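You operate a simulated robot arm through the tools that you are given. There is no shell and no other tool.

The job below is to be done with a simulated robot arm. You get a single attempt, and the scene is never put back.

## Task
The fuse cap is loose: lift the pack out, twist the cap tight, refit the pack.
Fine: the pack waits on the pack pad; shut the pack door again. Set down upright: pack. Where these are worked on the way, their far stop is far enough and under half their travel is too little: pack door.

It is judged by the outcome, as a careful person would: the job done as asked, and still so three seconds after it is handed in. It fails if anything else is knocked over, pushed out of place, dropped, spilled or broken. A push-on lid holds only when it is set on centred and level and pressed home; a screw cap is set on level and turned clockwise until tight.

## Robot
A 7-joint arm with a two-finger parallel gripper, fixed in place. Base frame: the origin is at the foot of the arm, x ahead of it, y to its left, z up. Readings come in m, degrees, newtons and seconds.
With the tool pointing down near the work surface it reaches from about 0.46 to 0.92 m from the base axis. Its first joint turns from -115.0 to 115.0 degrees. Payload 3.91 kg.
The tool frame sits at the grasp point between the pads (the TCP): z along the fingers, y along the line on which they close. The tips reach 0.03 m beyond it. Largest opening 0.11 m; finger width 0.02, thickness 0.01; the body of the gripper, 0.048 by 0.112 m, starts 0.055 m behind the TCP.
Orientation is told as [roll, pitch, yaw] about the base's x, y, z axes, in that order, counted from this pose: with the fingers straight down and closing along the base's y, the tool's x points along the base's -x, its y along +y and its z along -z.

## Interface
- The arm moves only by the tool jog_arm. Its argument "motion" is a list of rows, each a list of 3 entries, a list of its own where there are three numbers: the shift along the tool's x, y, z in units of 25 mm (1.0 is 25 mm), then the turn, a rotation vector about the tool's x, y, z in units of 8 degrees (1.0 is 8 degrees), then the opening, from 0 (shut) to 1 (fully open). In form: [[[tx, ty, tz], [wx, wy, wz], fingers], ...]. A call has 1 to 20 rows; each row shifts and turns the commanded pose from where the row before left it, along the tool's axes as they then stand. A call with a number of a shift or a turn outside -1 to 1 is refused whole. Rows are played at 5 a second. More than 0.05 m and 8.6 degrees between two rows, or a gripper value outside its range, and nothing of the call is played. A pose out of reach is approached as far as the arm can. The call stops where the force on the tool passes 40 N (or 10 N more than at its start, if that is more) or the arm is blocked; 0.2 s more then pass. The fingers move at their own pace (about 0.153 m/s each) and stop on an object; they squeeze with about 37 N. The grip force told is the motor's: it shows also when the fingers shut on nothing. Time passes only in rows, and 0.2 s behind the last, so rows that do not move let the fingers close. The reply holds the time, the measured pose of the TCP, the force on the tool along the base axes, the opening and the grip force, in the units named above and with some noise, with the torque about the TCP (base axes, N m) and any sound that the robot's microphone picked up.
- Cameras (640 x 400 px; columns grow to the right, rows downward): "scene" is fixed at [0.4017, 0.5013, 1.4094]; the picture's right is [-0.78, -0.62, 0.00], its down [-0.37, 0.47, -0.80] and it looks along [0.49, -0.63, -0.60] (base axes); focal length 346 px, centre (320, 200). "wrist" rides on the gripper at [0.072, 0.017, -0.103] in the tool frame; the picture's right is [-0.23, 0.97, 0.00], its down [-0.76, -0.18, -0.62] and it looks along [-0.61, -0.14, 0.78] (tool axes); focal length 222 px, centre (320, 200).
- camera(camera): a new picture of that camera. It takes no simulated time.
- lift_body(by): slides the trunk up (or, below 0, down) by that many m; the arm rides with it, the base frame stays. It gives what a move gives, with no picture.
- probe_pixels(camera, pixels): for up to 12 pixels [column, row] of the newest picture of that camera ("zoom" is the newest enlarged one), the place [x, y, z] in the base frame of the surface seen there, good to about 0.002 m. It takes no simulated time.
- enlarge(camera, box): a new picture of the part [left, top, right, bottom] of that camera's present view, enlarged. It takes no simulated time.
- close_job(): hands the job in; it is judged then, once.

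Open the gripper and draw the arm clear of the work before you hand the job in, unless the task says otherwise.

The tools are called after "Call:" as a command line: name --argument value ..., lists and objects as JSON in quotes. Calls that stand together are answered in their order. jog_arm: Moves the arm, as the interface text tells. Its arguments: {"type":"object","properties":{"motion":{"type":"array"}},"required":["motion"]} The other tools are called the same way: lift_body (by) slides the trunk up or down; camera (camera) takes a picture; probe_pixels (camera, pixels) gives the place of the surface under pixels of a picture; enlarge (camera, box) takes an enlarged picture of a part of a camera's view; close_job () hands the job in.

At the start:

```text
clock: 0.0
tool_pos: [0.4797, 0.0994, 1.144]
tool_rot: [0.0, 0.1, 0.1]
wrist_force: [0.1, 0.7, 0.3]
moment: [0.0, 0.0, -0.04]
gripper_width: 0.11
finger_force: 0.0
trunk travel left (down, up): [-0.775, 0.215]
```

scene: 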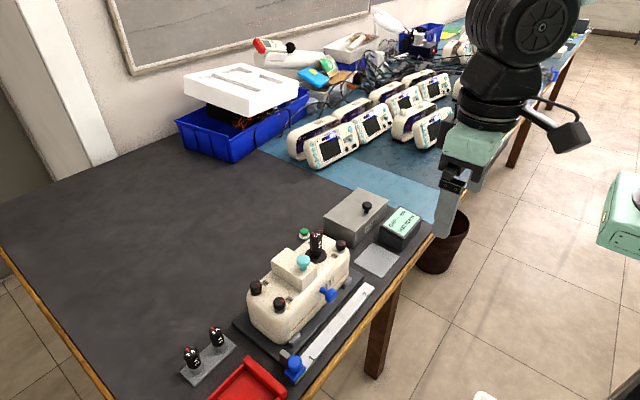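
wrist: 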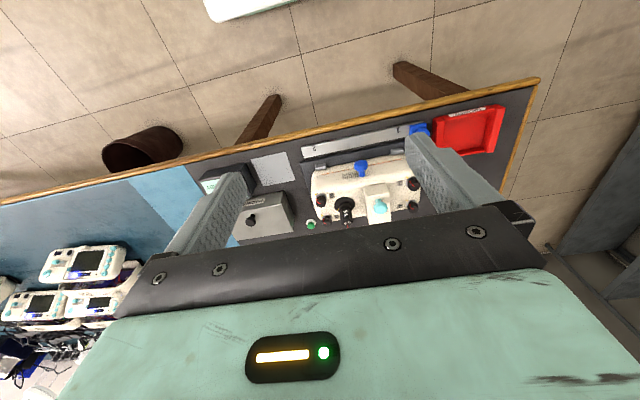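

I start by looking closely at the device around (300,290) in the scene picture to identify the pack, door, cap and pad.

Call:
enlarge --camera "scene" --box '[220, 180, 450, 324]'

Call:
enlarge --camera "scene" --box '[160, 280, 400, 400]'

Call:
enlarge --camera "wrist" --box '[190, 90, 530, 260]'

```text
2.78 times, centred on (335, 252) of scene
```

zoom: 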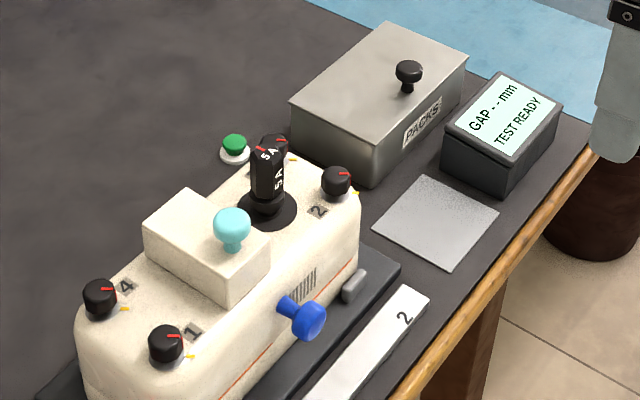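

```text
2.67 times, centred on (280, 340) of scene
```

zoom: 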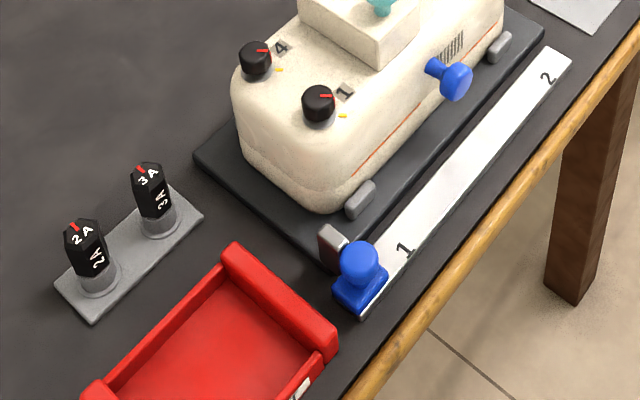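

```text
1.88 times, centred on (360, 175) of wrist
```

zoom: 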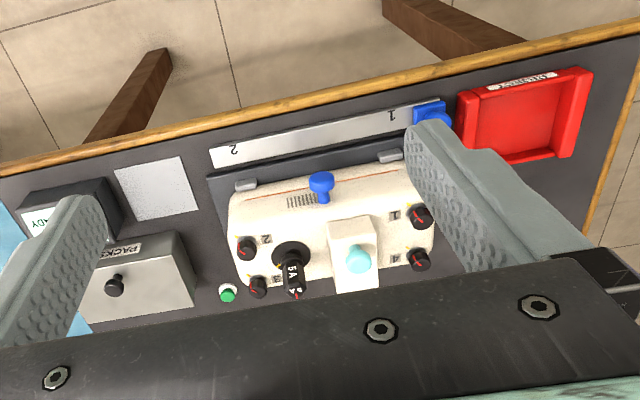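

The scene picture shows a device with four black knobs, a 5A cap, a cream block with a teal knob and a blue handle on its near side. I probe key points to get the geometry.

Call:
camera --camera "scene"

Call:
probe_pixels --camera "scene" --pixels '[[303, 262], [317, 235], [328, 295], [256, 287], [280, 304], [342, 244], [304, 232], [376, 260], [336, 320], [294, 364], [366, 207], [400, 222]]'

Call:
probe_pixels --camera "scene" --pixels '[[292, 249], [272, 268], [303, 285], [318, 268], [348, 262], [300, 345], [250, 325], [368, 275], [240, 322], [348, 195], [192, 352], [216, 333]]'

```text
taken
```

scene: 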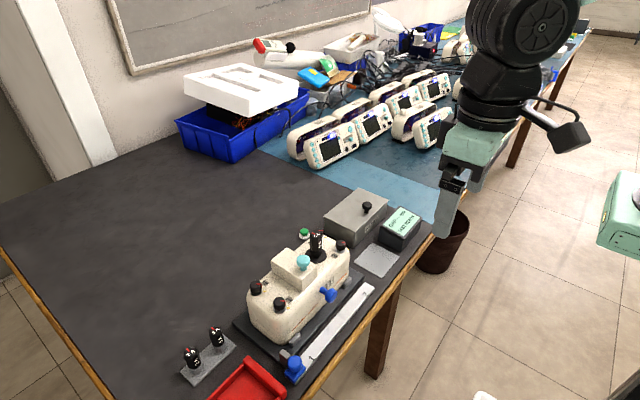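

```text
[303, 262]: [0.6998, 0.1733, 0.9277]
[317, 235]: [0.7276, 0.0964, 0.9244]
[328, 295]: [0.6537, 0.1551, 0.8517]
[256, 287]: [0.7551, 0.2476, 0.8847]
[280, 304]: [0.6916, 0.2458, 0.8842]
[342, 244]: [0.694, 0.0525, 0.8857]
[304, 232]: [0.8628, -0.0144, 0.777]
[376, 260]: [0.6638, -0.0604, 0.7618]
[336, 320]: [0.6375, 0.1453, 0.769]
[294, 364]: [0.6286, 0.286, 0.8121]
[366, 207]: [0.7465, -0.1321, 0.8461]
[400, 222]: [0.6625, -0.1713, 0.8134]
```

```text
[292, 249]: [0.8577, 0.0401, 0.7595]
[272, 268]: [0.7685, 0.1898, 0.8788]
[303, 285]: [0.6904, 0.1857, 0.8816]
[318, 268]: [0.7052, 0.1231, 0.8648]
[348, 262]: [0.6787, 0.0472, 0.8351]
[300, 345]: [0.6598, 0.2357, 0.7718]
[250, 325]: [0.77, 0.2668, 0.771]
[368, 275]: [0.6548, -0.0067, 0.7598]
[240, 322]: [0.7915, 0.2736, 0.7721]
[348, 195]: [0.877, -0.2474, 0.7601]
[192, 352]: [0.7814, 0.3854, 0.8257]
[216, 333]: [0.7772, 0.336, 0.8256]
```

The table is at z≈0.76 and the device spans about y 0.04–0.28, x 0.66–0.79. I enlarge the wrist view and scene on the front face for detail.

Call:
enlarge --camera "wrist" --box '[290, 120, 450, 230]'

Call:
enlarge --camera "scene" --box '[235, 220, 365, 350]'

Call:
enlarge --camera "scene" --box '[290, 180, 440, 280]'

```text
3.64 times, centred on (370, 175) of wrist
```

zoom: 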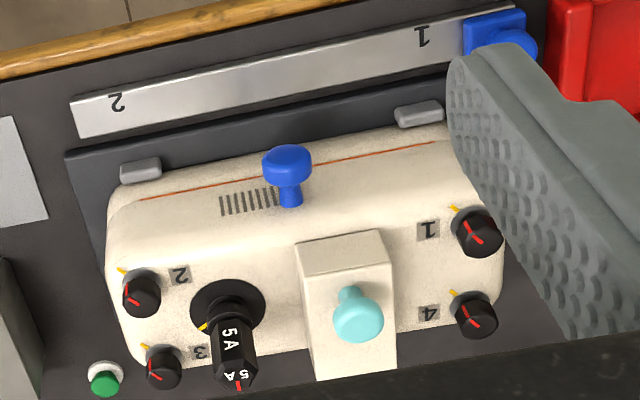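

```text
3.08 times, centred on (300, 285) of scene
```

zoom: 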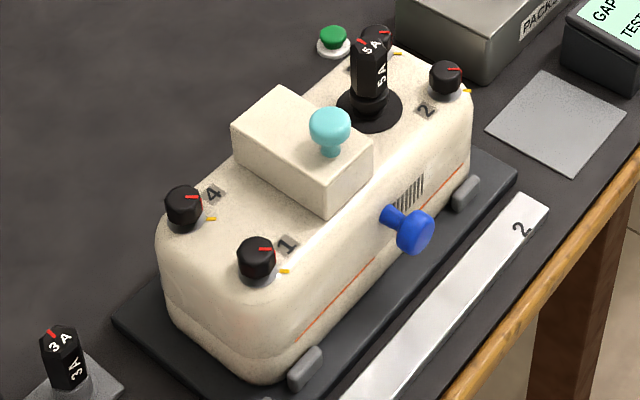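

```text
4.00 times, centred on (365, 230) of scene
```

zoom: 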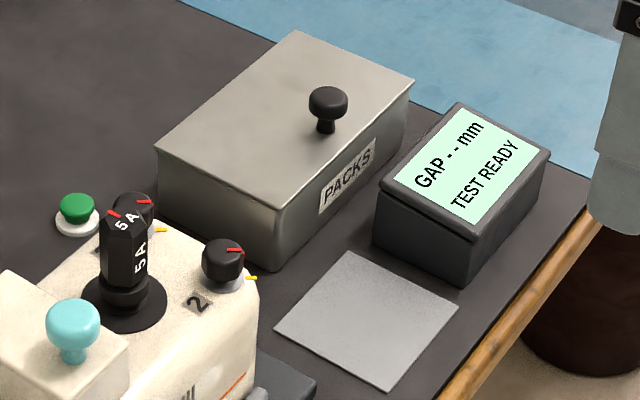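

The zooms don't yet tell which part is the pack door and which is the pack. I move the gripper closer so the wrist camera shows the device better.

Call:
jog_arm --motion '[[[0, 0.8, 0.8], [0, 0, 0], 1], [[0, 0.8, 0.8], [0, 0, 0], 1], [[0, 0.8, 0.8], [0, 0, 0], 1], [[0, 0.8, 0.8], [0, 0, 0], 1], [[0, 0, 0], [0, 0, 0], 1]]'

Call:
camera --camera "wrist"

```text
clock: 1.2
tool_pos: [0.4794, 0.1795, 1.062]
tool_rot: [0.0, 0.0, 0.1]
wrist_force: [0.4, -0.4, -0.1]
moment: [0.01, 0.0, 0.0]
gripper_width: 0.11
finger_force: 0.0
trunk travel left (down, up): [-0.775, 0.215]
```

```text
taken
```

wrist: 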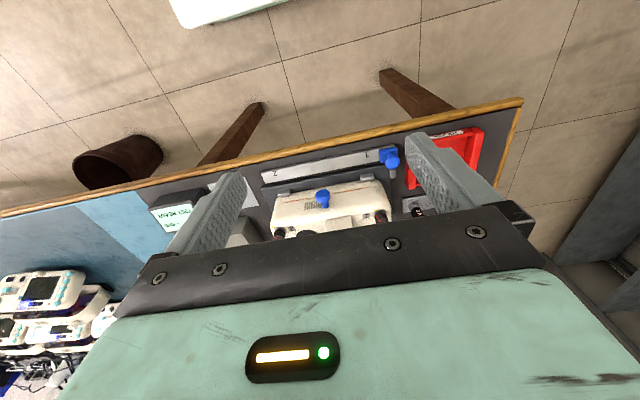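

The gripper hides the lower half of the wrist view, so only what lies almost beneath the camera is seen. I enlarge the device at (330,205) here.

Call:
enlarge --camera "wrist" --box '[240, 130, 440, 250]'

```text
3.20 times, centred on (340, 190) of wrist
```

zoom: 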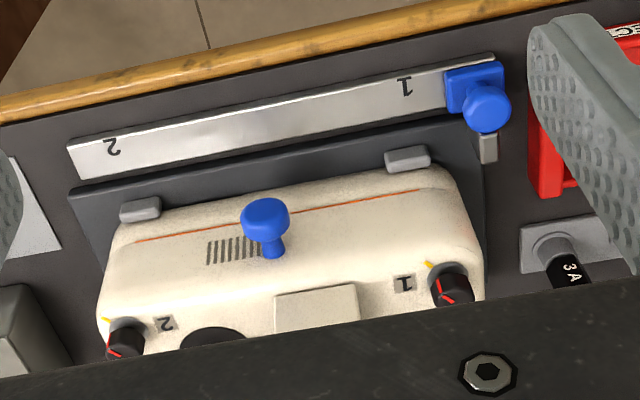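

I enlarge the scene again on the teal-knobbed block and cap and probe exact points there.

Call:
enlarge --camera "scene" --box '[265, 220, 365, 310]'

Call:
enlarge --camera "scene" --box '[270, 225, 334, 265]'

```text
4.44 times, centred on (315, 265) of scene
```

zoom: 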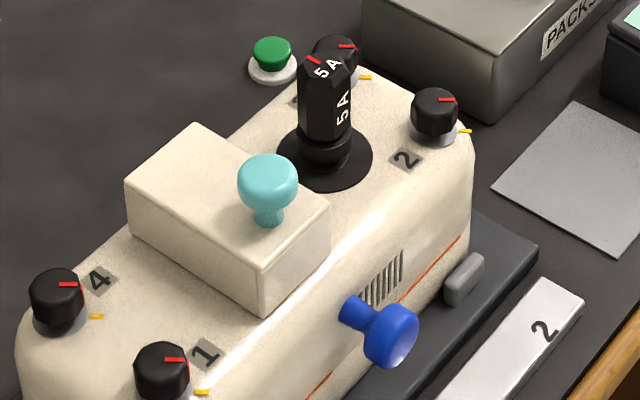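

```text
10.00 times, centred on (302, 245) of scene
```

zoom: 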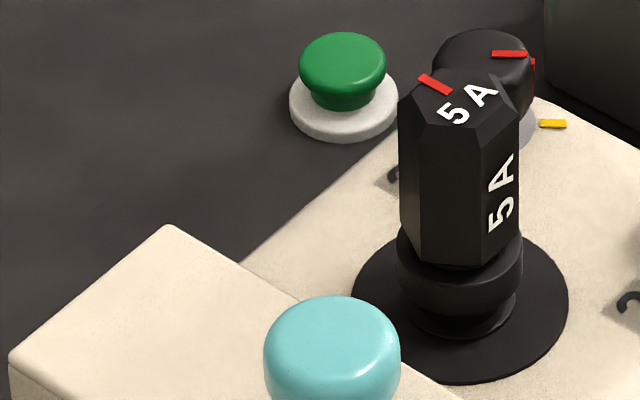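

I tilt the gripper forward and approach in front of the device so that the wrist camera sees its front face and the block from a lower angle.

Call:
jog_arm --motion '[[[-0.8, -0.1, 0.8], [0, 0, 0], 1], [[-0.8, -0.1, 0.8], [0, 0, 0], 1], [[-0.8, -0.1, 0.8], [0, 0, 0], 1], [[-0.8, -0.1, 0.8], [0, 0, 0], 1], [[0, 0, 0], [0, -0.95, 0], 1], [[0, 0, 0], [0, -0.95, 0], 1], [[0, 0, 0], [0, -0.95, 0], 1], [[0, 0, 0], [0, -0.95, 0], 1], [[0, 0, 0], [0, 0, 0], 1]]'

Call:
camera --camera "wrist"

```text
clock: 3.4
tool_pos: [0.5848, 0.1401, 0.9891]
tool_rot: [1.1, -30.6, -5.8]
wrist_force: [0.5, 0.2, 0.6]
moment: [-0.02, 0.01, -0.01]
gripper_width: 0.1101
finger_force: 0.1
trunk travel left (down, up): [-0.775, 0.215]
stopped in row 9: the arm was blocked; the commanded pose is now the measured one
```

```text
taken
```

wrist: 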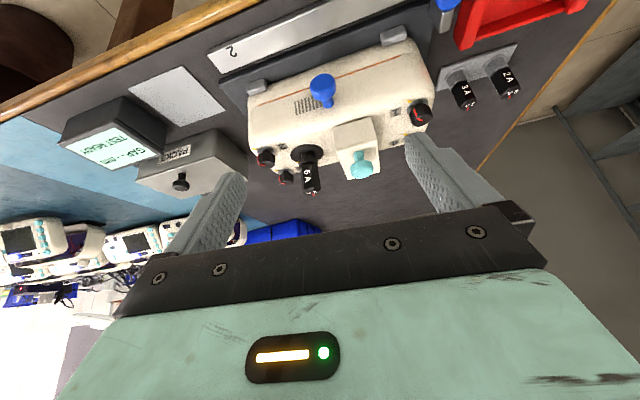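

The arm came near a joint limit but the view is useful: device at (335,110). I enlarge it.

Call:
enlarge --camera "wrist" --box '[230, 40, 450, 200]'

Call:
enlarge --camera "wrist" --box '[320, 100, 400, 190]'

```text
2.50 times, centred on (340, 120) of wrist
```

zoom: 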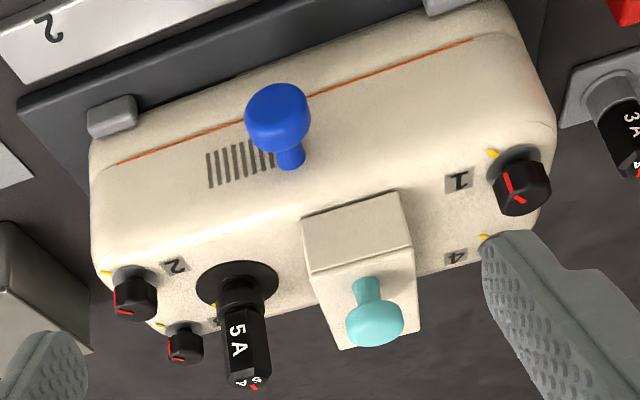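

```text
4.44 times, centred on (360, 145) of wrist
```

zoom: 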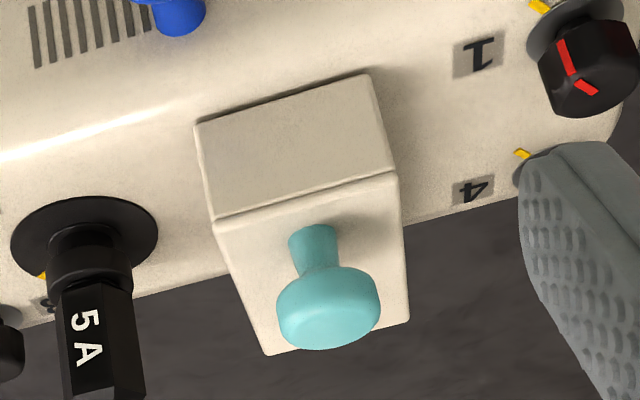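

There seems to be a seam just under the block's top face at (300,200) in the zoom; I enlarge the block in the scene camera to check for a lid and hinge.

Call:
enlarge --camera "scene" --box '[268, 243, 332, 293]'

Call:
probe_pixels --camera "zoom" --pixels '[[200, 60], [60, 170], [420, 330], [540, 200], [350, 80], [355, 180], [420, 380], [60, 220], [300, 250], [150, 130], [260, 100], [350, 210]]'

```text
8.00 times, centred on (300, 268) of scene
```

zoom: 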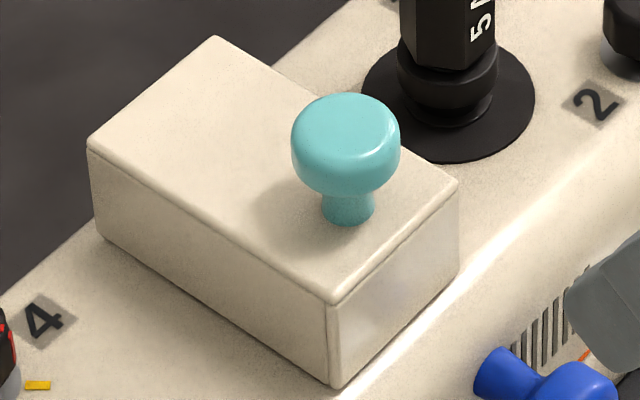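

```text
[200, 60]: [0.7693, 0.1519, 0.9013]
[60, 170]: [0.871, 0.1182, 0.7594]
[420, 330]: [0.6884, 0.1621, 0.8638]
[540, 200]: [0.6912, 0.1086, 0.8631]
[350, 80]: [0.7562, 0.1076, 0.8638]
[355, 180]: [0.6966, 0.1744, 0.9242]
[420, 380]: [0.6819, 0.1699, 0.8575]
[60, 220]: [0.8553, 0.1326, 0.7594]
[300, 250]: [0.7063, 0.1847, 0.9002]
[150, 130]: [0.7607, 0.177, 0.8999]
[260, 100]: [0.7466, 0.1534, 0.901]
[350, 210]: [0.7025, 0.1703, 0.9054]
```

I zoom in further on the block's edges to see seams.

Call:
enlarge --camera "scene" --box '[292, 260, 328, 294]'

Call:
enlarge --camera "scene" --box '[272, 243, 304, 275]'

```text
11.76 times, centred on (310, 277) of scene
```

zoom: 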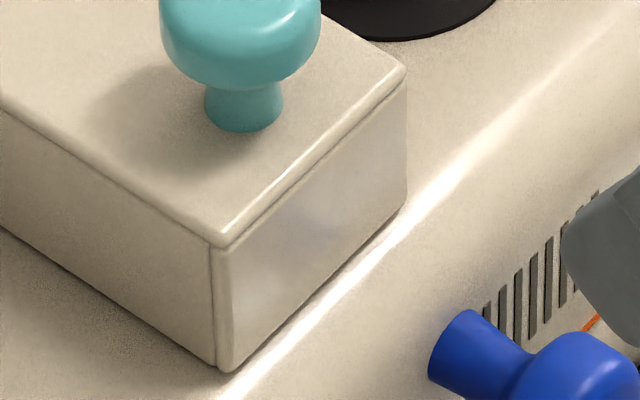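

```text
12.50 times, centred on (288, 259) of scene
```

zoom: 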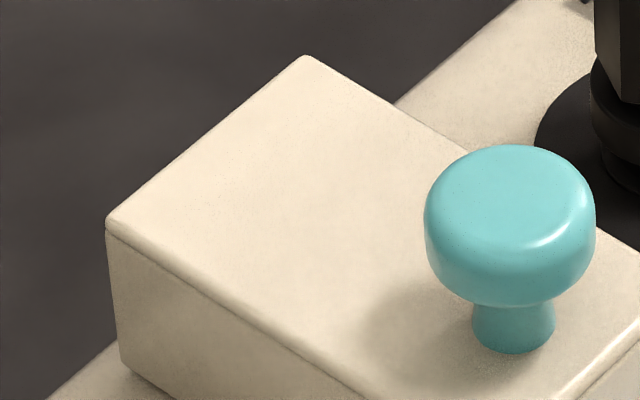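

The block is a walled box with a thin lid plate on top carrying the teal knob, so the lid is likely the pack door. I take a zoom again and probe its corners and the cap.

Call:
enlarge --camera "scene" --box '[268, 243, 332, 293]'

Call:
probe_pixels --camera "zoom" --pixels '[[95, 145], [216, 42], [335, 296], [452, 182], [345, 120], [300, 135], [392, 135], [345, 100], [90, 165], [330, 330], [350, 320], [452, 210]]'

Call:
enlarge --camera "scene" --box '[290, 222, 346, 266]'

Call:
probe_pixels --camera "zoom" --pixels '[[290, 120], [240, 115], [330, 115], [280, 90], [300, 200], [250, 310], [170, 350], [380, 330], [280, 400], [290, 290], [500, 230], [355, 75]]'

```text
8.00 times, centred on (300, 268) of scene
```

zoom: 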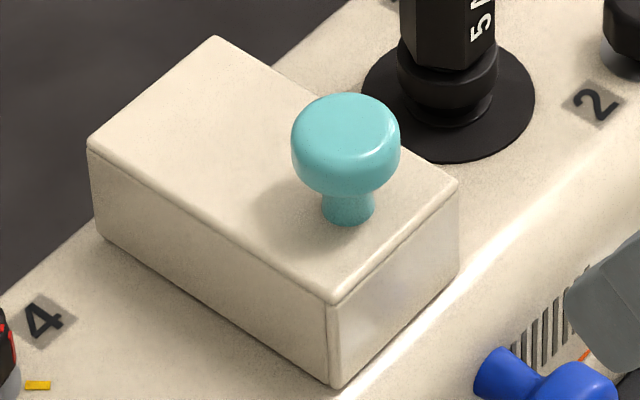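

```text
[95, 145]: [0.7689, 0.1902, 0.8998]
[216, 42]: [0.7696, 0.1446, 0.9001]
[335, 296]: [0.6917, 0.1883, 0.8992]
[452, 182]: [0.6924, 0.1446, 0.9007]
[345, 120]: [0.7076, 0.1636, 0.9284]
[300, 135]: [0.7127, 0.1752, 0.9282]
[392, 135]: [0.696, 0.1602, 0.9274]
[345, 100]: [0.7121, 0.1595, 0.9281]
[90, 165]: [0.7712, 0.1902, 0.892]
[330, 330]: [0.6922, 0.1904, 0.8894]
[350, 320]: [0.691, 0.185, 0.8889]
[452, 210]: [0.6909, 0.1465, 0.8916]
```

```text
9.09 times, centred on (318, 244) of scene
```

zoom: 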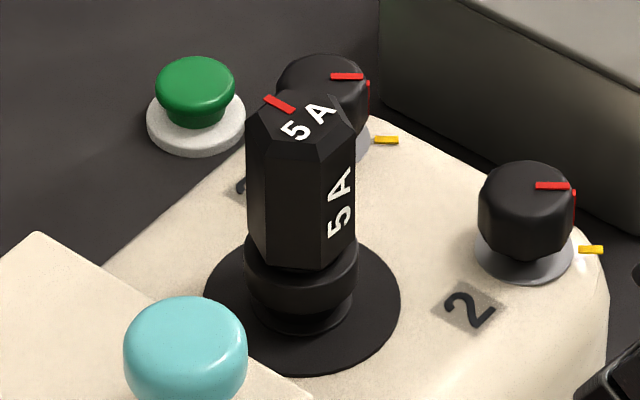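

```text
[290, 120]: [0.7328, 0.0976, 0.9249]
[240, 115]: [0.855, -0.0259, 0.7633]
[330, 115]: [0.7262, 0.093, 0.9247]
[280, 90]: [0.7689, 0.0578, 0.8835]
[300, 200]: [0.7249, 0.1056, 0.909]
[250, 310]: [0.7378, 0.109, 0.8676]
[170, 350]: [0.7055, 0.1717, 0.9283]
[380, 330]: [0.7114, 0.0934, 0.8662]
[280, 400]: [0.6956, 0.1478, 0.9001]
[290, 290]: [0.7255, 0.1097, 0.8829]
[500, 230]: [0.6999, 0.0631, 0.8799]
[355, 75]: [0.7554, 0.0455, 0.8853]
```

The lid spans x 0.691–0.770, y 0.144–0.190, top z 0.900, and the knob is at about (0.7045, 0.1675) with its top at 0.928. I tilt the tool back to vertical, backing away.

Call:
jog_arm --motion '[[[0, 0, -0.5], [0, 0.95, 0], 1], [[0, 0, -0.5], [0, 0.95, 0], 1], [[0, 0, 0], [0, 0.95, 0], 1], [[0, 0, 0], [0, 0.97, 0], 1], [[0, 0, 0], [0, 0, 0], 1]]'

```text
clock: 4.6
tool_pos: [0.5732, 0.1413, 1.0091]
tool_rot: [0.6, -0.1, -4.9]
wrist_force: [-0.4, -0.2, -0.1]
moment: [0.01, 0.02, -0.01]
gripper_width: 0.1102
finger_force: 0.2
trunk travel left (down, up): [-0.775, 0.215]
```

Pose is nearly vertical with 4.9° yaw error; I correct that and move above the teal knob at height z≈1.0.

Call:
jog_arm --motion '[[[0, 0, 0], [0.075, 0, -0.61], 1], [[-0.875, 0.175, 0], [0, 0, 0], 1], [[-0.875, 0.175, 0], [0, 0, 0], 1], [[-0.875, 0.175, 0], [0, 0, 0], 1], [[-0.875, 0.175, 0], [0, 0, 0], 1], [[-0.875, 0.175, 0], [0, 0, 0], 1], [[-0.875, 0.175, 0], [0, 0, 0], 1], [[0, 0, 0], [0, 0, 0], 1]]'

Call:
camera --camera "wrist"

Call:
camera --camera "scene"

```text
clock: 6.4
tool_pos: [0.7061, 0.1672, 1.0098]
tool_rot: [-0.2, -0.1, -0.1]
wrist_force: [0.0, -0.2, 0.2]
moment: [-0.02, 0.0, 0.01]
gripper_width: 0.1103
finger_force: 0.0
trunk travel left (down, up): [-0.775, 0.215]
```

```text
taken
```

wrist: 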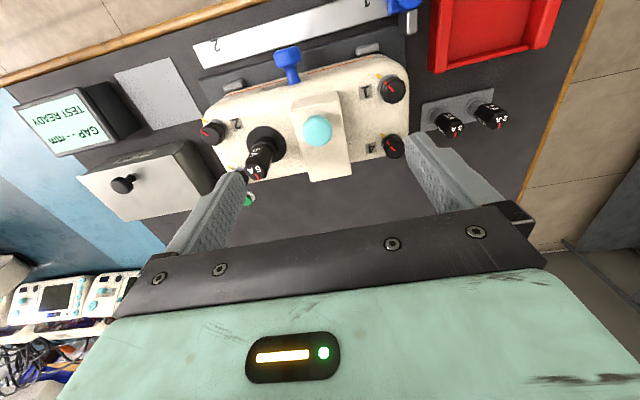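

```text
taken
```

scene: 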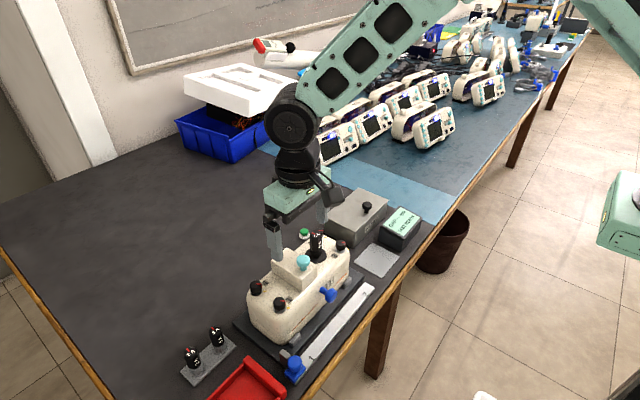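

The gripper is above the knob; I enlarge the wrist view over the box and cap to refine their positions.

Call:
enlarge --camera "wrist" --box '[190, 60, 430, 210]'

Call:
probe_pixels --camera "wrist" --pixels '[[317, 130], [305, 130], [330, 130], [322, 175], [257, 168], [250, 160], [262, 130], [240, 145], [330, 100], [155, 95], [130, 70], [185, 110]]'

```text
2.67 times, centred on (310, 135) of wrist
```

zoom: 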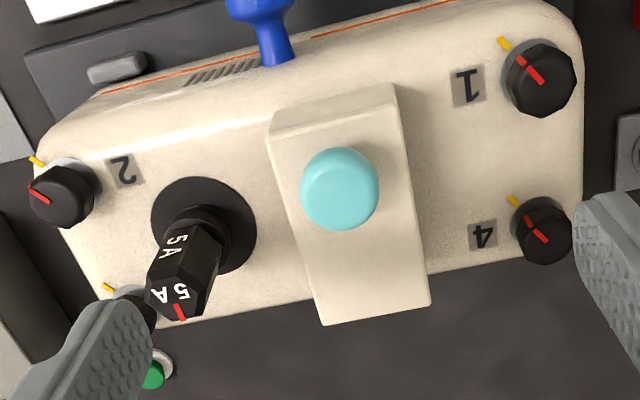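

```text
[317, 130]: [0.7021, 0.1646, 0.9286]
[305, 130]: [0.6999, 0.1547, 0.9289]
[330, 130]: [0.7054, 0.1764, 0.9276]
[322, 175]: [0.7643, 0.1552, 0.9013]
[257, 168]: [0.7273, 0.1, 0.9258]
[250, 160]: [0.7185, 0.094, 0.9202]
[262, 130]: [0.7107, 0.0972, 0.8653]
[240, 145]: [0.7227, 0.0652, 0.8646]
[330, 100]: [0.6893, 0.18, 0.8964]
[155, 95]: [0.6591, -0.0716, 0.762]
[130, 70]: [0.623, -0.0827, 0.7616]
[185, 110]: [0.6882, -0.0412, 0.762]
```

Knob centre refined to about (0.7035, 0.1665). I narrow the gripper to half so the fingers clear the 5A cap, descend to z≈0.936, and close on the knob.

Call:
jog_arm --motion '[[[0.08, -0.02, 0], [0, 0, 0], 0.5], [[0, 0, 0], [0, 0, 0], 0.5], [[0, 0, 1], [0, 0, 0], 0.5], [[0, 0, 1], [0, 0, 0], 0.5], [[0, 0, 0.95], [0, 0, 0], 0.5], [[0, 0, 0], [0, 0, 0], 0.5]]'

Call:
camera --camera "wrist"

Call:
enlarge --camera "scene" --box '[255, 200, 365, 290]'

```text
clock: 7.8
tool_pos: [0.7028, 0.1652, 0.9349]
tool_rot: [-0.1, -0.1, -0.1]
wrist_force: [-0.1, 0.0, -0.2]
moment: [-0.02, 0.02, -0.01]
gripper_width: 0.0548
finger_force: 0.1
trunk travel left (down, up): [-0.775, 0.215]
```

```text
taken
```

wrist: 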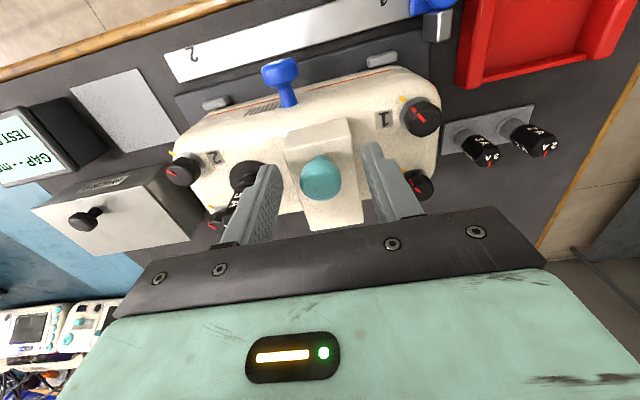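

```text
4.44 times, centred on (310, 245) of scene
```

zoom: 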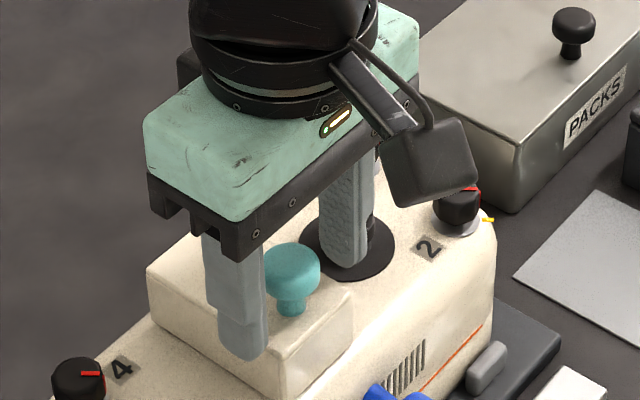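

The fingers straddle the knob at (290,270 in zoom). I close on it.

Call:
jog_arm --motion '[[[0, 0, 0], [0, 0, 0], 0], [[0, 0, 0], [0, 0, 0], 0], [[0, 0, 0], [0, 0, 0], 0]]'

```text
clock: 8.6
tool_pos: [0.7018, 0.1647, 0.9352]
tool_rot: [-0.2, -0.1, -0.1]
wrist_force: [-0.3, -2.1, -2.2]
moment: [0.04, 0.04, -0.01]
gripper_width: 0.0248
finger_force: 45.1
trunk travel left (down, up): [-0.775, 0.215]
```

Knob gripped (width 0.0248). I test with a small upward pull of 5 mm and watch the force.

Call:
jog_arm --motion '[[[0, 0, -0.1], [0, 0, 0], 0], [[0, 0, -0.1], [0, 0, 0], 0], [[0, 0, 0], [0, 0, 0], 0]]'

Call:
enlarge --camera "scene" --box '[255, 200, 365, 290]'

```text
clock: 9.4
tool_pos: [0.7034, 0.165, 0.939]
tool_rot: [-0.2, 0.1, -0.1]
wrist_force: [10.6, -2.0, -23.8]
moment: [0.01, 0.78, -0.03]
gripper_width: 0.0252
finger_force: 44.6
trunk travel left (down, up): [-0.775, 0.215]
```

```text
4.44 times, centred on (310, 245) of scene
```

zoom: 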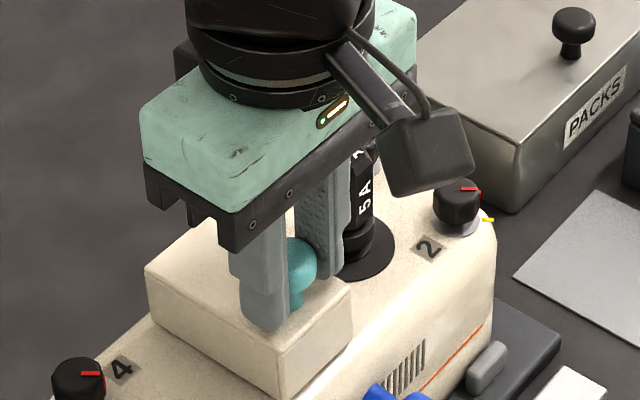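

The force (+x 10.6, −z 24 N, moment +0.78 about y) fits a lid hinged along its back edge. I follow an arc about a hinge at about (0.770, 0.898), turning the tool with it, in small steps.

Call:
jog_arm --motion '[[[-0.121, 0, -0.15], [0, 0.5, 0], 0], [[-0.121, 0, -0.18], [0, 0.5, 0], 0], [[-0.121, 0, -0.18], [0, 0.5, 0], 0], [[0, 0, 0], [0, 0, 0], 0]]'

Call:
enlarge --camera "scene" --box '[255, 200, 365, 290]'

```text
clock: 10.4
tool_pos: [0.7155, 0.1655, 0.951]
tool_rot: [-0.1, 11.8, -0.2]
wrist_force: [22.5, -9.8, -13.1]
moment: [-0.11, -1.18, 0.02]
gripper_width: 0.0252
finger_force: 44.5
trunk travel left (down, up): [-0.775, 0.215]
```

```text
4.44 times, centred on (310, 245) of scene
```

zoom: 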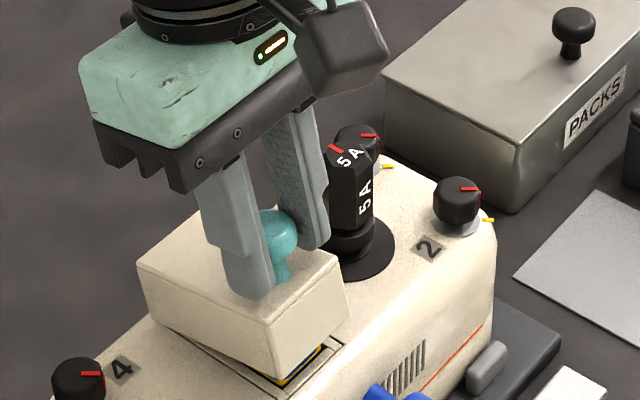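

The whole hood tilts, hinged low at its back edge; a yellow/blue pack shows beneath. I recompute the hinge as about (0.772, 0.866), correct the strain and continue the arc.

Call:
jog_arm --motion '[[[-0.24, 0, 0.02], [0, 0.2, 0], 0], [[-0.2, 0, -0.15], [0, 0.4, 0], 0], [[-0.2, 0, -0.188], [0, 0.5, 0], 0], [[-0.2, 0, -0.188], [0, 0.5, 0], 0], [[0, 0, 0], [0, 0, 0], 0]]'

Call:
enlarge --camera "scene" --box '[255, 180, 385, 290]'

```text
clock: 11.3
tool_pos: [0.7299, 0.164, 0.9594]
tool_rot: [-0.5, 22.2, -0.3]
wrist_force: [-10.8, -9.9, 16.9]
moment: [-0.23, 0.18, -0.11]
gripper_width: 0.0252
finger_force: 45.3
trunk travel left (down, up): [-0.775, 0.215]
stopped in row 4: the force on the tool passed its limit at 41 N (the readings are from after the stop); the commanded pose is now the measured one
```

```text
3.64 times, centred on (320, 235) of scene
```

zoom: 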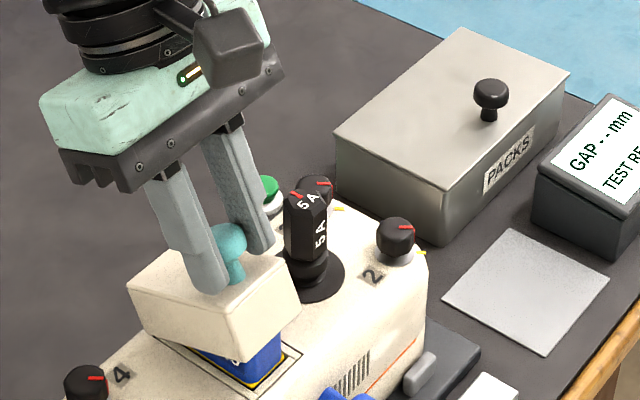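

The stop at 41 N and the blue body under the hood need a closer look before going on; I zoom on it.

Call:
enlarge --camera "scene" --box '[275, 235, 355, 300]'

Call:
camera --camera "wrist"

Call:
enlarge --camera "wrist" --box '[240, 60, 420, 230]'

```text
6.15 times, centred on (315, 268) of scene
```

zoom: 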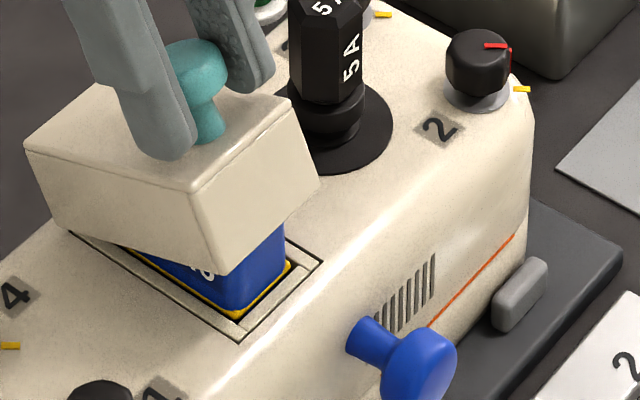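

```text
taken
```

wrist: 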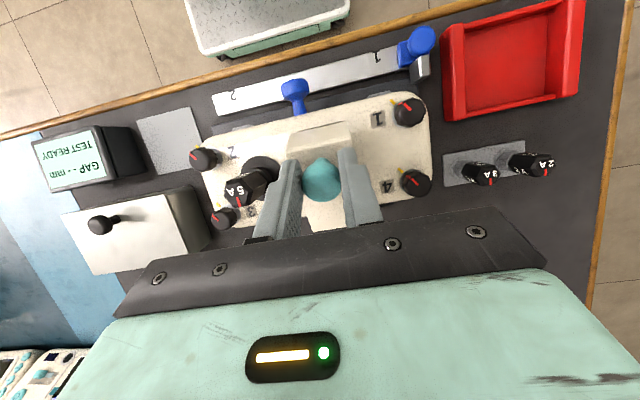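

```text
2.35 times, centred on (330, 145) of wrist
```

zoom: 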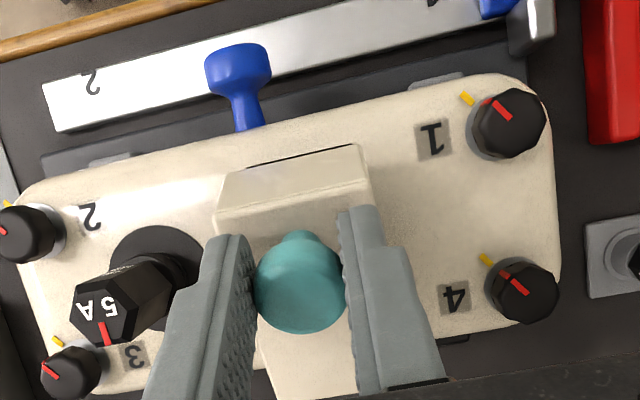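

The hood is hinged at the back and the blue pack stands in its bay beneath. Refit hinge (0.771, 0.864), radius 0.1035; I relieve the strain and continue the arc in 4° steps.

Call:
jog_arm --motion '[[[0.02, -0.03, -0.03], [0, 0, 0], 0], [[-0.21, 0, -0.2], [0, 0.5, 0], 0], [[-0.21, 0, -0.2], [0, 0.5, 0], 0], [[0, 0, 0], [0, 0, 0], 0]]'

```text
clock: 12.3
tool_pos: [0.7443, 0.1645, 0.9651]
tool_rot: [-0.3, 30.2, -0.2]
wrist_force: [-13.9, -9.8, 20.6]
moment: [-0.11, 0.62, -0.03]
gripper_width: 0.0251
finger_force: 44.9
trunk travel left (down, up): [-0.775, 0.215]
```

Force is mostly radial outward (24 N), so I add about 1.5 mm outward and continue the arc.

Call:
jog_arm --motion '[[[0.045, 0, -0.045], [0, 0, 0], 0], [[0, 0, 0], [0, 0, 0], 0]]'

```text
clock: 12.9
tool_pos: [0.7437, 0.1655, 0.9657]
tool_rot: [-0.4, 30.1, -0.3]
wrist_force: [-7.7, -8.7, 8.1]
moment: [-0.1, 0.5, -0.01]
gripper_width: 0.0252
finger_force: 44.4
trunk travel left (down, up): [-0.775, 0.215]
```

Forces fell. I continue the arc with a slightly larger radius.

Call:
jog_arm --motion '[[[-0.205, 0, -0.212], [0, 0.5, 0], 0], [[-0.205, 0, -0.212], [0, 0.5, 0], 0], [[-0.205, 0, -0.212], [0, 0.5, 0], 0], [[0, 0, 0], [0, 0, 0], 0]]'

Call:
enlarge --camera "scene" --box '[255, 200, 365, 300]'

```text
clock: 13.9
tool_pos: [0.7561, 0.1653, 0.9675]
tool_rot: [-0.2, 37.2, -0.1]
wrist_force: [-4.3, 2.0, -1.2]
moment: [0.17, 0.45, -0.08]
gripper_width: 0.025
finger_force: 44.8
out of reach, approached as far as the arm can: row 2, 3
trunk travel left (down, up): [-0.775, 0.215]
```

```text
4.00 times, centred on (310, 250) of scene
```

zoom: 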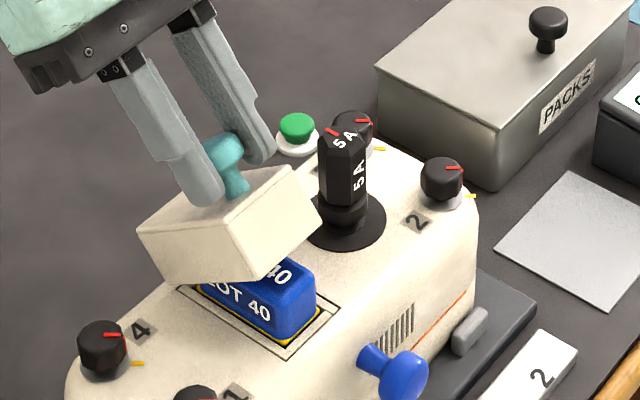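

Tilt is limited to about 37°. I hold the tilt and continue the arc by translation, letting the knob pivot in the grip.

Call:
jog_arm --motion '[[[0, 0, 0], [0, -0.6, 0], 0], [[0, 0, 0], [0, 0, 0], 0], [[0, 0, 0], [0, 0, 0], 0]]'

```text
clock: 14.7
tool_pos: [0.755, 0.1658, 0.9688]
tool_rot: [-0.2, 32.5, -0.1]
wrist_force: [-13.3, 7.3, -5.4]
moment: [0.21, 1.4, -0.02]
gripper_width: 0.0249
finger_force: 45.1
trunk travel left (down, up): [-0.775, 0.215]
```

Commanded pose had been reset; the tilt is now 32.5°. I move along the arc (+x) slowly and watch the moment.

Call:
jog_arm --motion '[[[-0.18, 0, -0.11], [0, 0, 0], 0], [[-0.18, 0, -0.11], [0, 0, 0], 0], [[0, 0, 0], [0, 0, 0], 0]]'

Call:
enlarge --camera "scene" --box '[255, 200, 365, 300]'

```text
clock: 15.5
tool_pos: [0.7663, 0.1656, 0.9695]
tool_rot: [-0.2, 32.3, -0.1]
wrist_force: [-13.5, 8.3, 4.4]
moment: [0.19, 1.25, -0.06]
gripper_width: 0.025
finger_force: 45.0
trunk travel left (down, up): [-0.775, 0.215]
```

```text
4.00 times, centred on (310, 250) of scene
```

zoom: 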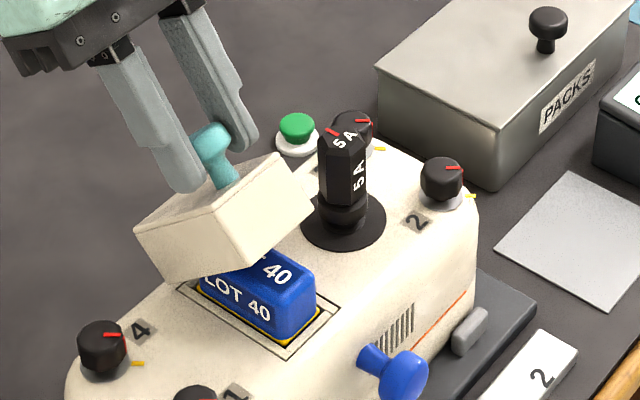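

The knob pivots in the grip at steady ~1.25 N m. I continue along the arc with translation only.

Call:
jog_arm --motion '[[[-0.31, 0, -0.165], [0, 0, 0], 0], [[-0.31, 0, -0.165], [0, 0, 0], 0], [[-0.308, 0, -0.116], [0, 0, 0], 0], [[-0.308, 0, -0.116], [0, 0, 0], 0], [[0, 0, 0], [0, 0, 0], 0]]'

Call:
enlarge --camera "scene" --box '[255, 200, 365, 300]'

```text
clock: 16.7
tool_pos: [0.7736, 0.1642, 0.9713]
tool_rot: [0.1, 32.4, 0.3]
wrist_force: [2.8, 14.5, -6.8]
moment: [0.24, -0.25, -0.15]
gripper_width: 0.0251
finger_force: 45.0
out of reach, approached as far as the arm can: row 2, 3, 4
trunk travel left (down, up): [-0.775, 0.215]
stopped in row 5: the force on the tool passed its limit at 40 N (the readings are from after the stop); the commanded pose is now the measured one
```

```text
4.00 times, centred on (310, 250) of scene
```

zoom: 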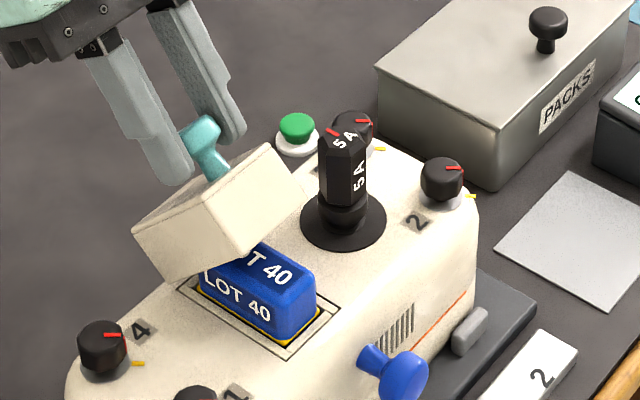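

The reach limit comes from the tilt, so I turn the tool back toward vertical (knob slipping in the pads) to gain reach.

Call:
jog_arm --motion '[[[0, 0, 0], [0, -0.4, 0], 0], [[0, 0, 0], [0, -0.4, 0], 0], [[0, 0, 0], [0, -0.4, 0], 0], [[0, 0, 0], [0, -0.4, 0], 0], [[0, 0, 0], [0, -0.4, 0], 0], [[0, 0, 0], [0, 0, 0], 0]]'

Call:
enlarge --camera "scene" --box '[255, 200, 365, 300]'

```text
clock: 18.1
tool_pos: [0.7736, 0.1662, 0.9733]
tool_rot: [0.1, 16.4, 0.1]
wrist_force: [-14.2, 16.9, 4.2]
moment: [0.29, 1.49, -0.13]
gripper_width: 0.025
finger_force: 44.9
trunk travel left (down, up): [-0.775, 0.215]
```

```text
4.00 times, centred on (310, 250) of scene
```

zoom: 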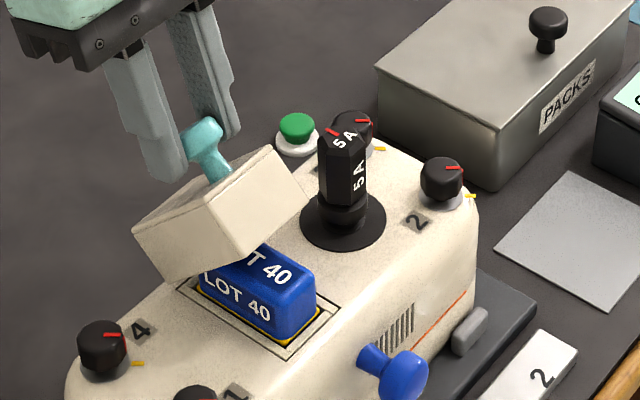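

Now at 16° tilt. Modelling the knob pivot about 22 mm beyond the TCP, I continue the arc while gradually untilting.

Call:
jog_arm --motion '[[[-0.318, 0.04, -0.094], [0, -0.29, 0], 0], [[-0.326, 0, -0.049], [0, -0.29, 0], 0], [[-0.328, 0, 0.006], [0, -0.29, 0], 0], [[0, 0, 0], [0, 0, 0], 0]]'

Call:
enlarge --camera "scene" --box '[255, 200, 365, 300]'

```text
clock: 19.1
tool_pos: [0.7978, 0.1643, 0.97]
tool_rot: [0.0, 9.3, 0.0]
wrist_force: [-11.5, 12.1, 11.8]
moment: [0.28, 1.38, -0.32]
gripper_width: 0.0247
finger_force: 45.2
trunk travel left (down, up): [-0.775, 0.215]
```

```text
4.00 times, centred on (310, 250) of scene
```

zoom: 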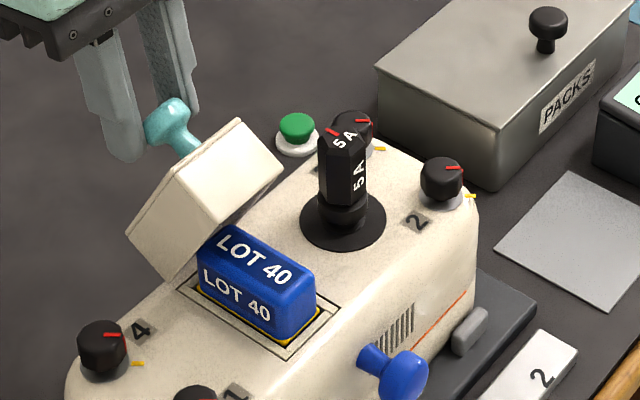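

The hood is now about 65° open and the LOT 40 pack is visible. I continue the arc.

Call:
jog_arm --motion '[[[-0.326, 0, 0.045], [0, -0.29, 0], 0], [[-0.312, 0, 0.1], [0, -0.29, 0], 0], [[0, 0, 0], [0, 0, 0], 0]]'

Call:
jog_arm --motion '[[[-0.294, 0, 0.15], [0, -0.29, 0], 0], [[-0.268, 0, 0.19], [0, -0.29, 0], 0], [[0, 0, 0], [0, 0, 0], 0]]'

Call:
enlarge --camera "scene" --box '[255, 200, 365, 300]'

```text
clock: 19.9
tool_pos: [0.8131, 0.1642, 0.9633]
tool_rot: [0.0, 4.6, 0.1]
wrist_force: [-8.2, 10.9, 12.6]
moment: [0.12, 1.3, -0.13]
gripper_width: 0.0248
finger_force: 45.3
trunk travel left (down, up): [-0.775, 0.215]
```

```text
clock: 20.7
tool_pos: [0.8272, 0.1636, 0.9535]
tool_rot: [-0.1, 0.2, 0.0]
wrist_force: [0.1, 0.4, -0.9]
moment: [0.02, -0.03, 0.0]
gripper_width: 0.0
finger_force: 37.3
trunk travel left (down, up): [-0.775, 0.215]
```

```text
4.00 times, centred on (310, 250) of scene
```

zoom: 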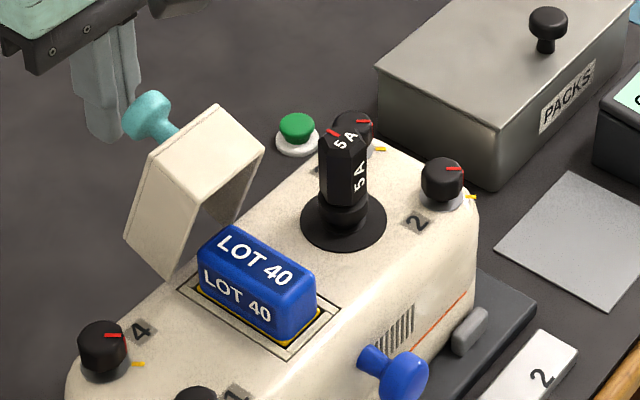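

The knob slipped out but the hood stays up at roughly 80°. I check with a new picture whether it is stable and probe its edges and the pack.

Call:
enlarge --camera "scene" --box '[268, 218, 348, 288]'

Call:
probe_pixels --camera "zoom" --pixels '[[145, 60], [240, 110], [170, 30], [60, 210], [95, 275], [130, 215], [195, 190], [300, 270], [155, 230], [240, 330], [330, 280], [190, 130]]'

```text
5.71 times, centred on (308, 253) of scene
```

zoom: 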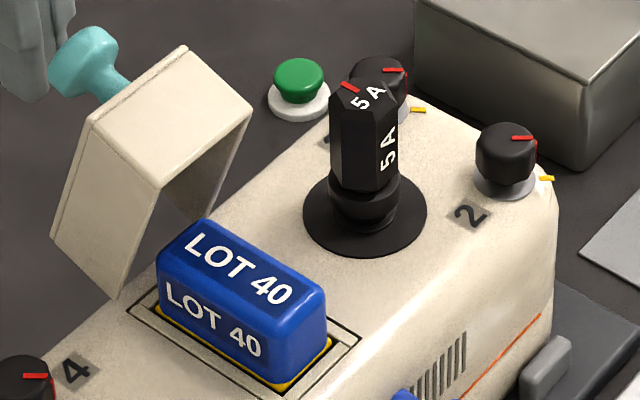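

```text
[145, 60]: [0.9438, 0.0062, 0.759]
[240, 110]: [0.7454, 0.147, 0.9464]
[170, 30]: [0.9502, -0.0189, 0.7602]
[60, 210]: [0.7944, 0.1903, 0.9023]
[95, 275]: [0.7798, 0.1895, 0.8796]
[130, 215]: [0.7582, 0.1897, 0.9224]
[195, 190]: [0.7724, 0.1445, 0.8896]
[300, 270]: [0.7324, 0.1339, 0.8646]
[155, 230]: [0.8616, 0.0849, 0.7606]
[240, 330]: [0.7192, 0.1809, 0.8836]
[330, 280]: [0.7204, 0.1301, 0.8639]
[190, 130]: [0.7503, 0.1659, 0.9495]
```

The hood rests near 72°, its front edge at about (0.745, 0.946), leaning over the pack. I go over it with closed fingers, come down in front of it and push it on toward its far stop.

Call:
jog_arm --motion '[[[0, 0, -1], [0, 0, 0], 0], [[0, 0, -1], [0, 0, 0], 0], [[0, 0, -1], [0, 0, 0], 0], [[0.85, 0.03, 0], [0, 0, 0], 0], [[0.85, 0.03, 0], [0, 0, 0], 0], [[0.85, 0.03, 0], [0, 0, 0], 0], [[0.85, 0.03, 0], [0, 0, 0], 0], [[0.85, 0.03, 0], [0, 0, 0], 0], [[0, 0, 0], [0, 0, 0], 0]]'

Call:
enlarge --camera "scene" --box '[255, 200, 365, 300]'

Call:
camera --camera "wrist"

```text
clock: 22.7
tool_pos: [0.7207, 0.1685, 1.0267]
tool_rot: [0.0, 0.2, 0.0]
wrist_force: [0.3, 0.2, 0.5]
moment: [-0.02, -0.01, -0.02]
gripper_width: 0.0001
finger_force: 37.5
trunk travel left (down, up): [-0.775, 0.215]
```

```text
4.00 times, centred on (310, 250) of scene
```

zoom: 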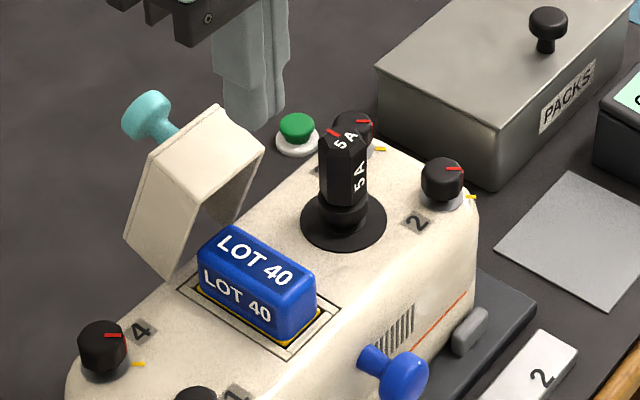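

```text
taken
```

wrist: 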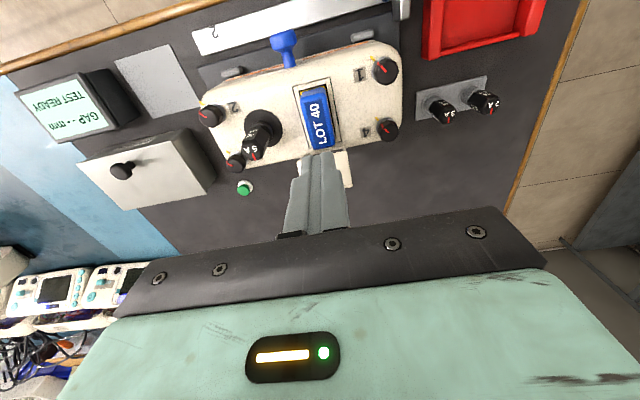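

The hood holds still. I probe the pack's top and the bay from the wrist zoom before descending.

Call:
enlarge --camera "wrist" --box '[260, 65, 370, 165]'

Call:
probe_pixels --camera "wrist" --pixels '[[303, 92], [327, 92], [312, 105], [325, 143], [310, 147], [318, 120], [333, 140], [340, 130], [300, 85], [325, 80]]'

```text
4.00 times, centred on (315, 115) of wrist
```

zoom: 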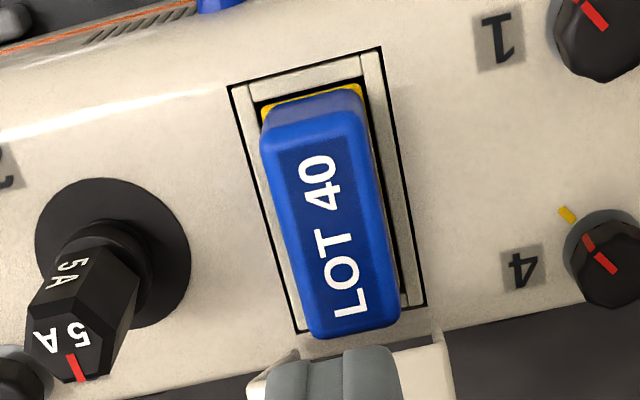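

```text
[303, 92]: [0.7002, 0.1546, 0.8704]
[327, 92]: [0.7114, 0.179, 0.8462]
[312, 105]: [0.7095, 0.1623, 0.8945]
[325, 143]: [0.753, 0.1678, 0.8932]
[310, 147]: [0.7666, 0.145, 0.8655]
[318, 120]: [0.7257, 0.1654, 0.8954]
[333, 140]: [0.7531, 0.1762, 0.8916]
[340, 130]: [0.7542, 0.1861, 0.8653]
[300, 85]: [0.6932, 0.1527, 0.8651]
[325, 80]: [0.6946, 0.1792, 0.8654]
```

Pack top is z≈0.8945, x 0.703–0.758, y 0.154–0.180. I descend in front of the hood edge and push +x in small steps.

Call:
jog_arm --motion '[[[0, -0.04, 0.95], [0, 0, 0], 0], [[0, 0, 0.95], [0, 0, 0], 0], [[0, 0, 0.95], [0, 0, 0], 0], [[-0.3, 0, 0], [0, 0, 0], 0], [[-0.3, 0, 0], [0, 0, 0], 0], [[-0.3, 0, 0], [0, 0, 0], 0], [[-0.3, 0, 0], [0, 0, 0], 0], [[-0.3, 0, 0], [0, 0, 0], 0], [[0, 0, 0], [0, 0, 0], 0]]'

Call:
enlarge --camera "scene" --box '[255, 200, 365, 300]'

```text
clock: 24.7
tool_pos: [0.7582, 0.1682, 0.9569]
tool_rot: [0.0, 0.3, 0.1]
wrist_force: [0.7, -1.0, 0.2]
moment: [0.01, 0.01, 0.02]
gripper_width: 0.0
finger_force: 37.5
trunk travel left (down, up): [-0.775, 0.215]
```

```text
4.00 times, centred on (310, 250) of scene
```

zoom: 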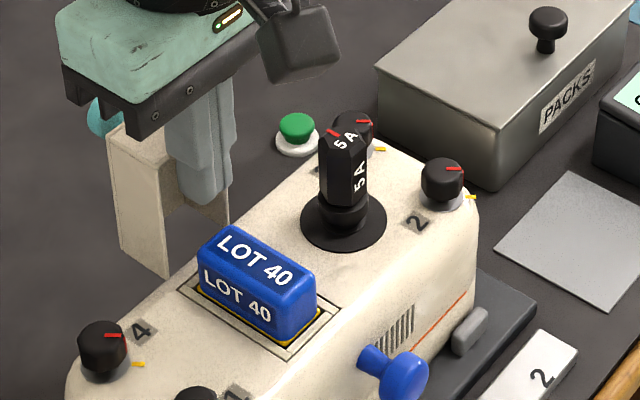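

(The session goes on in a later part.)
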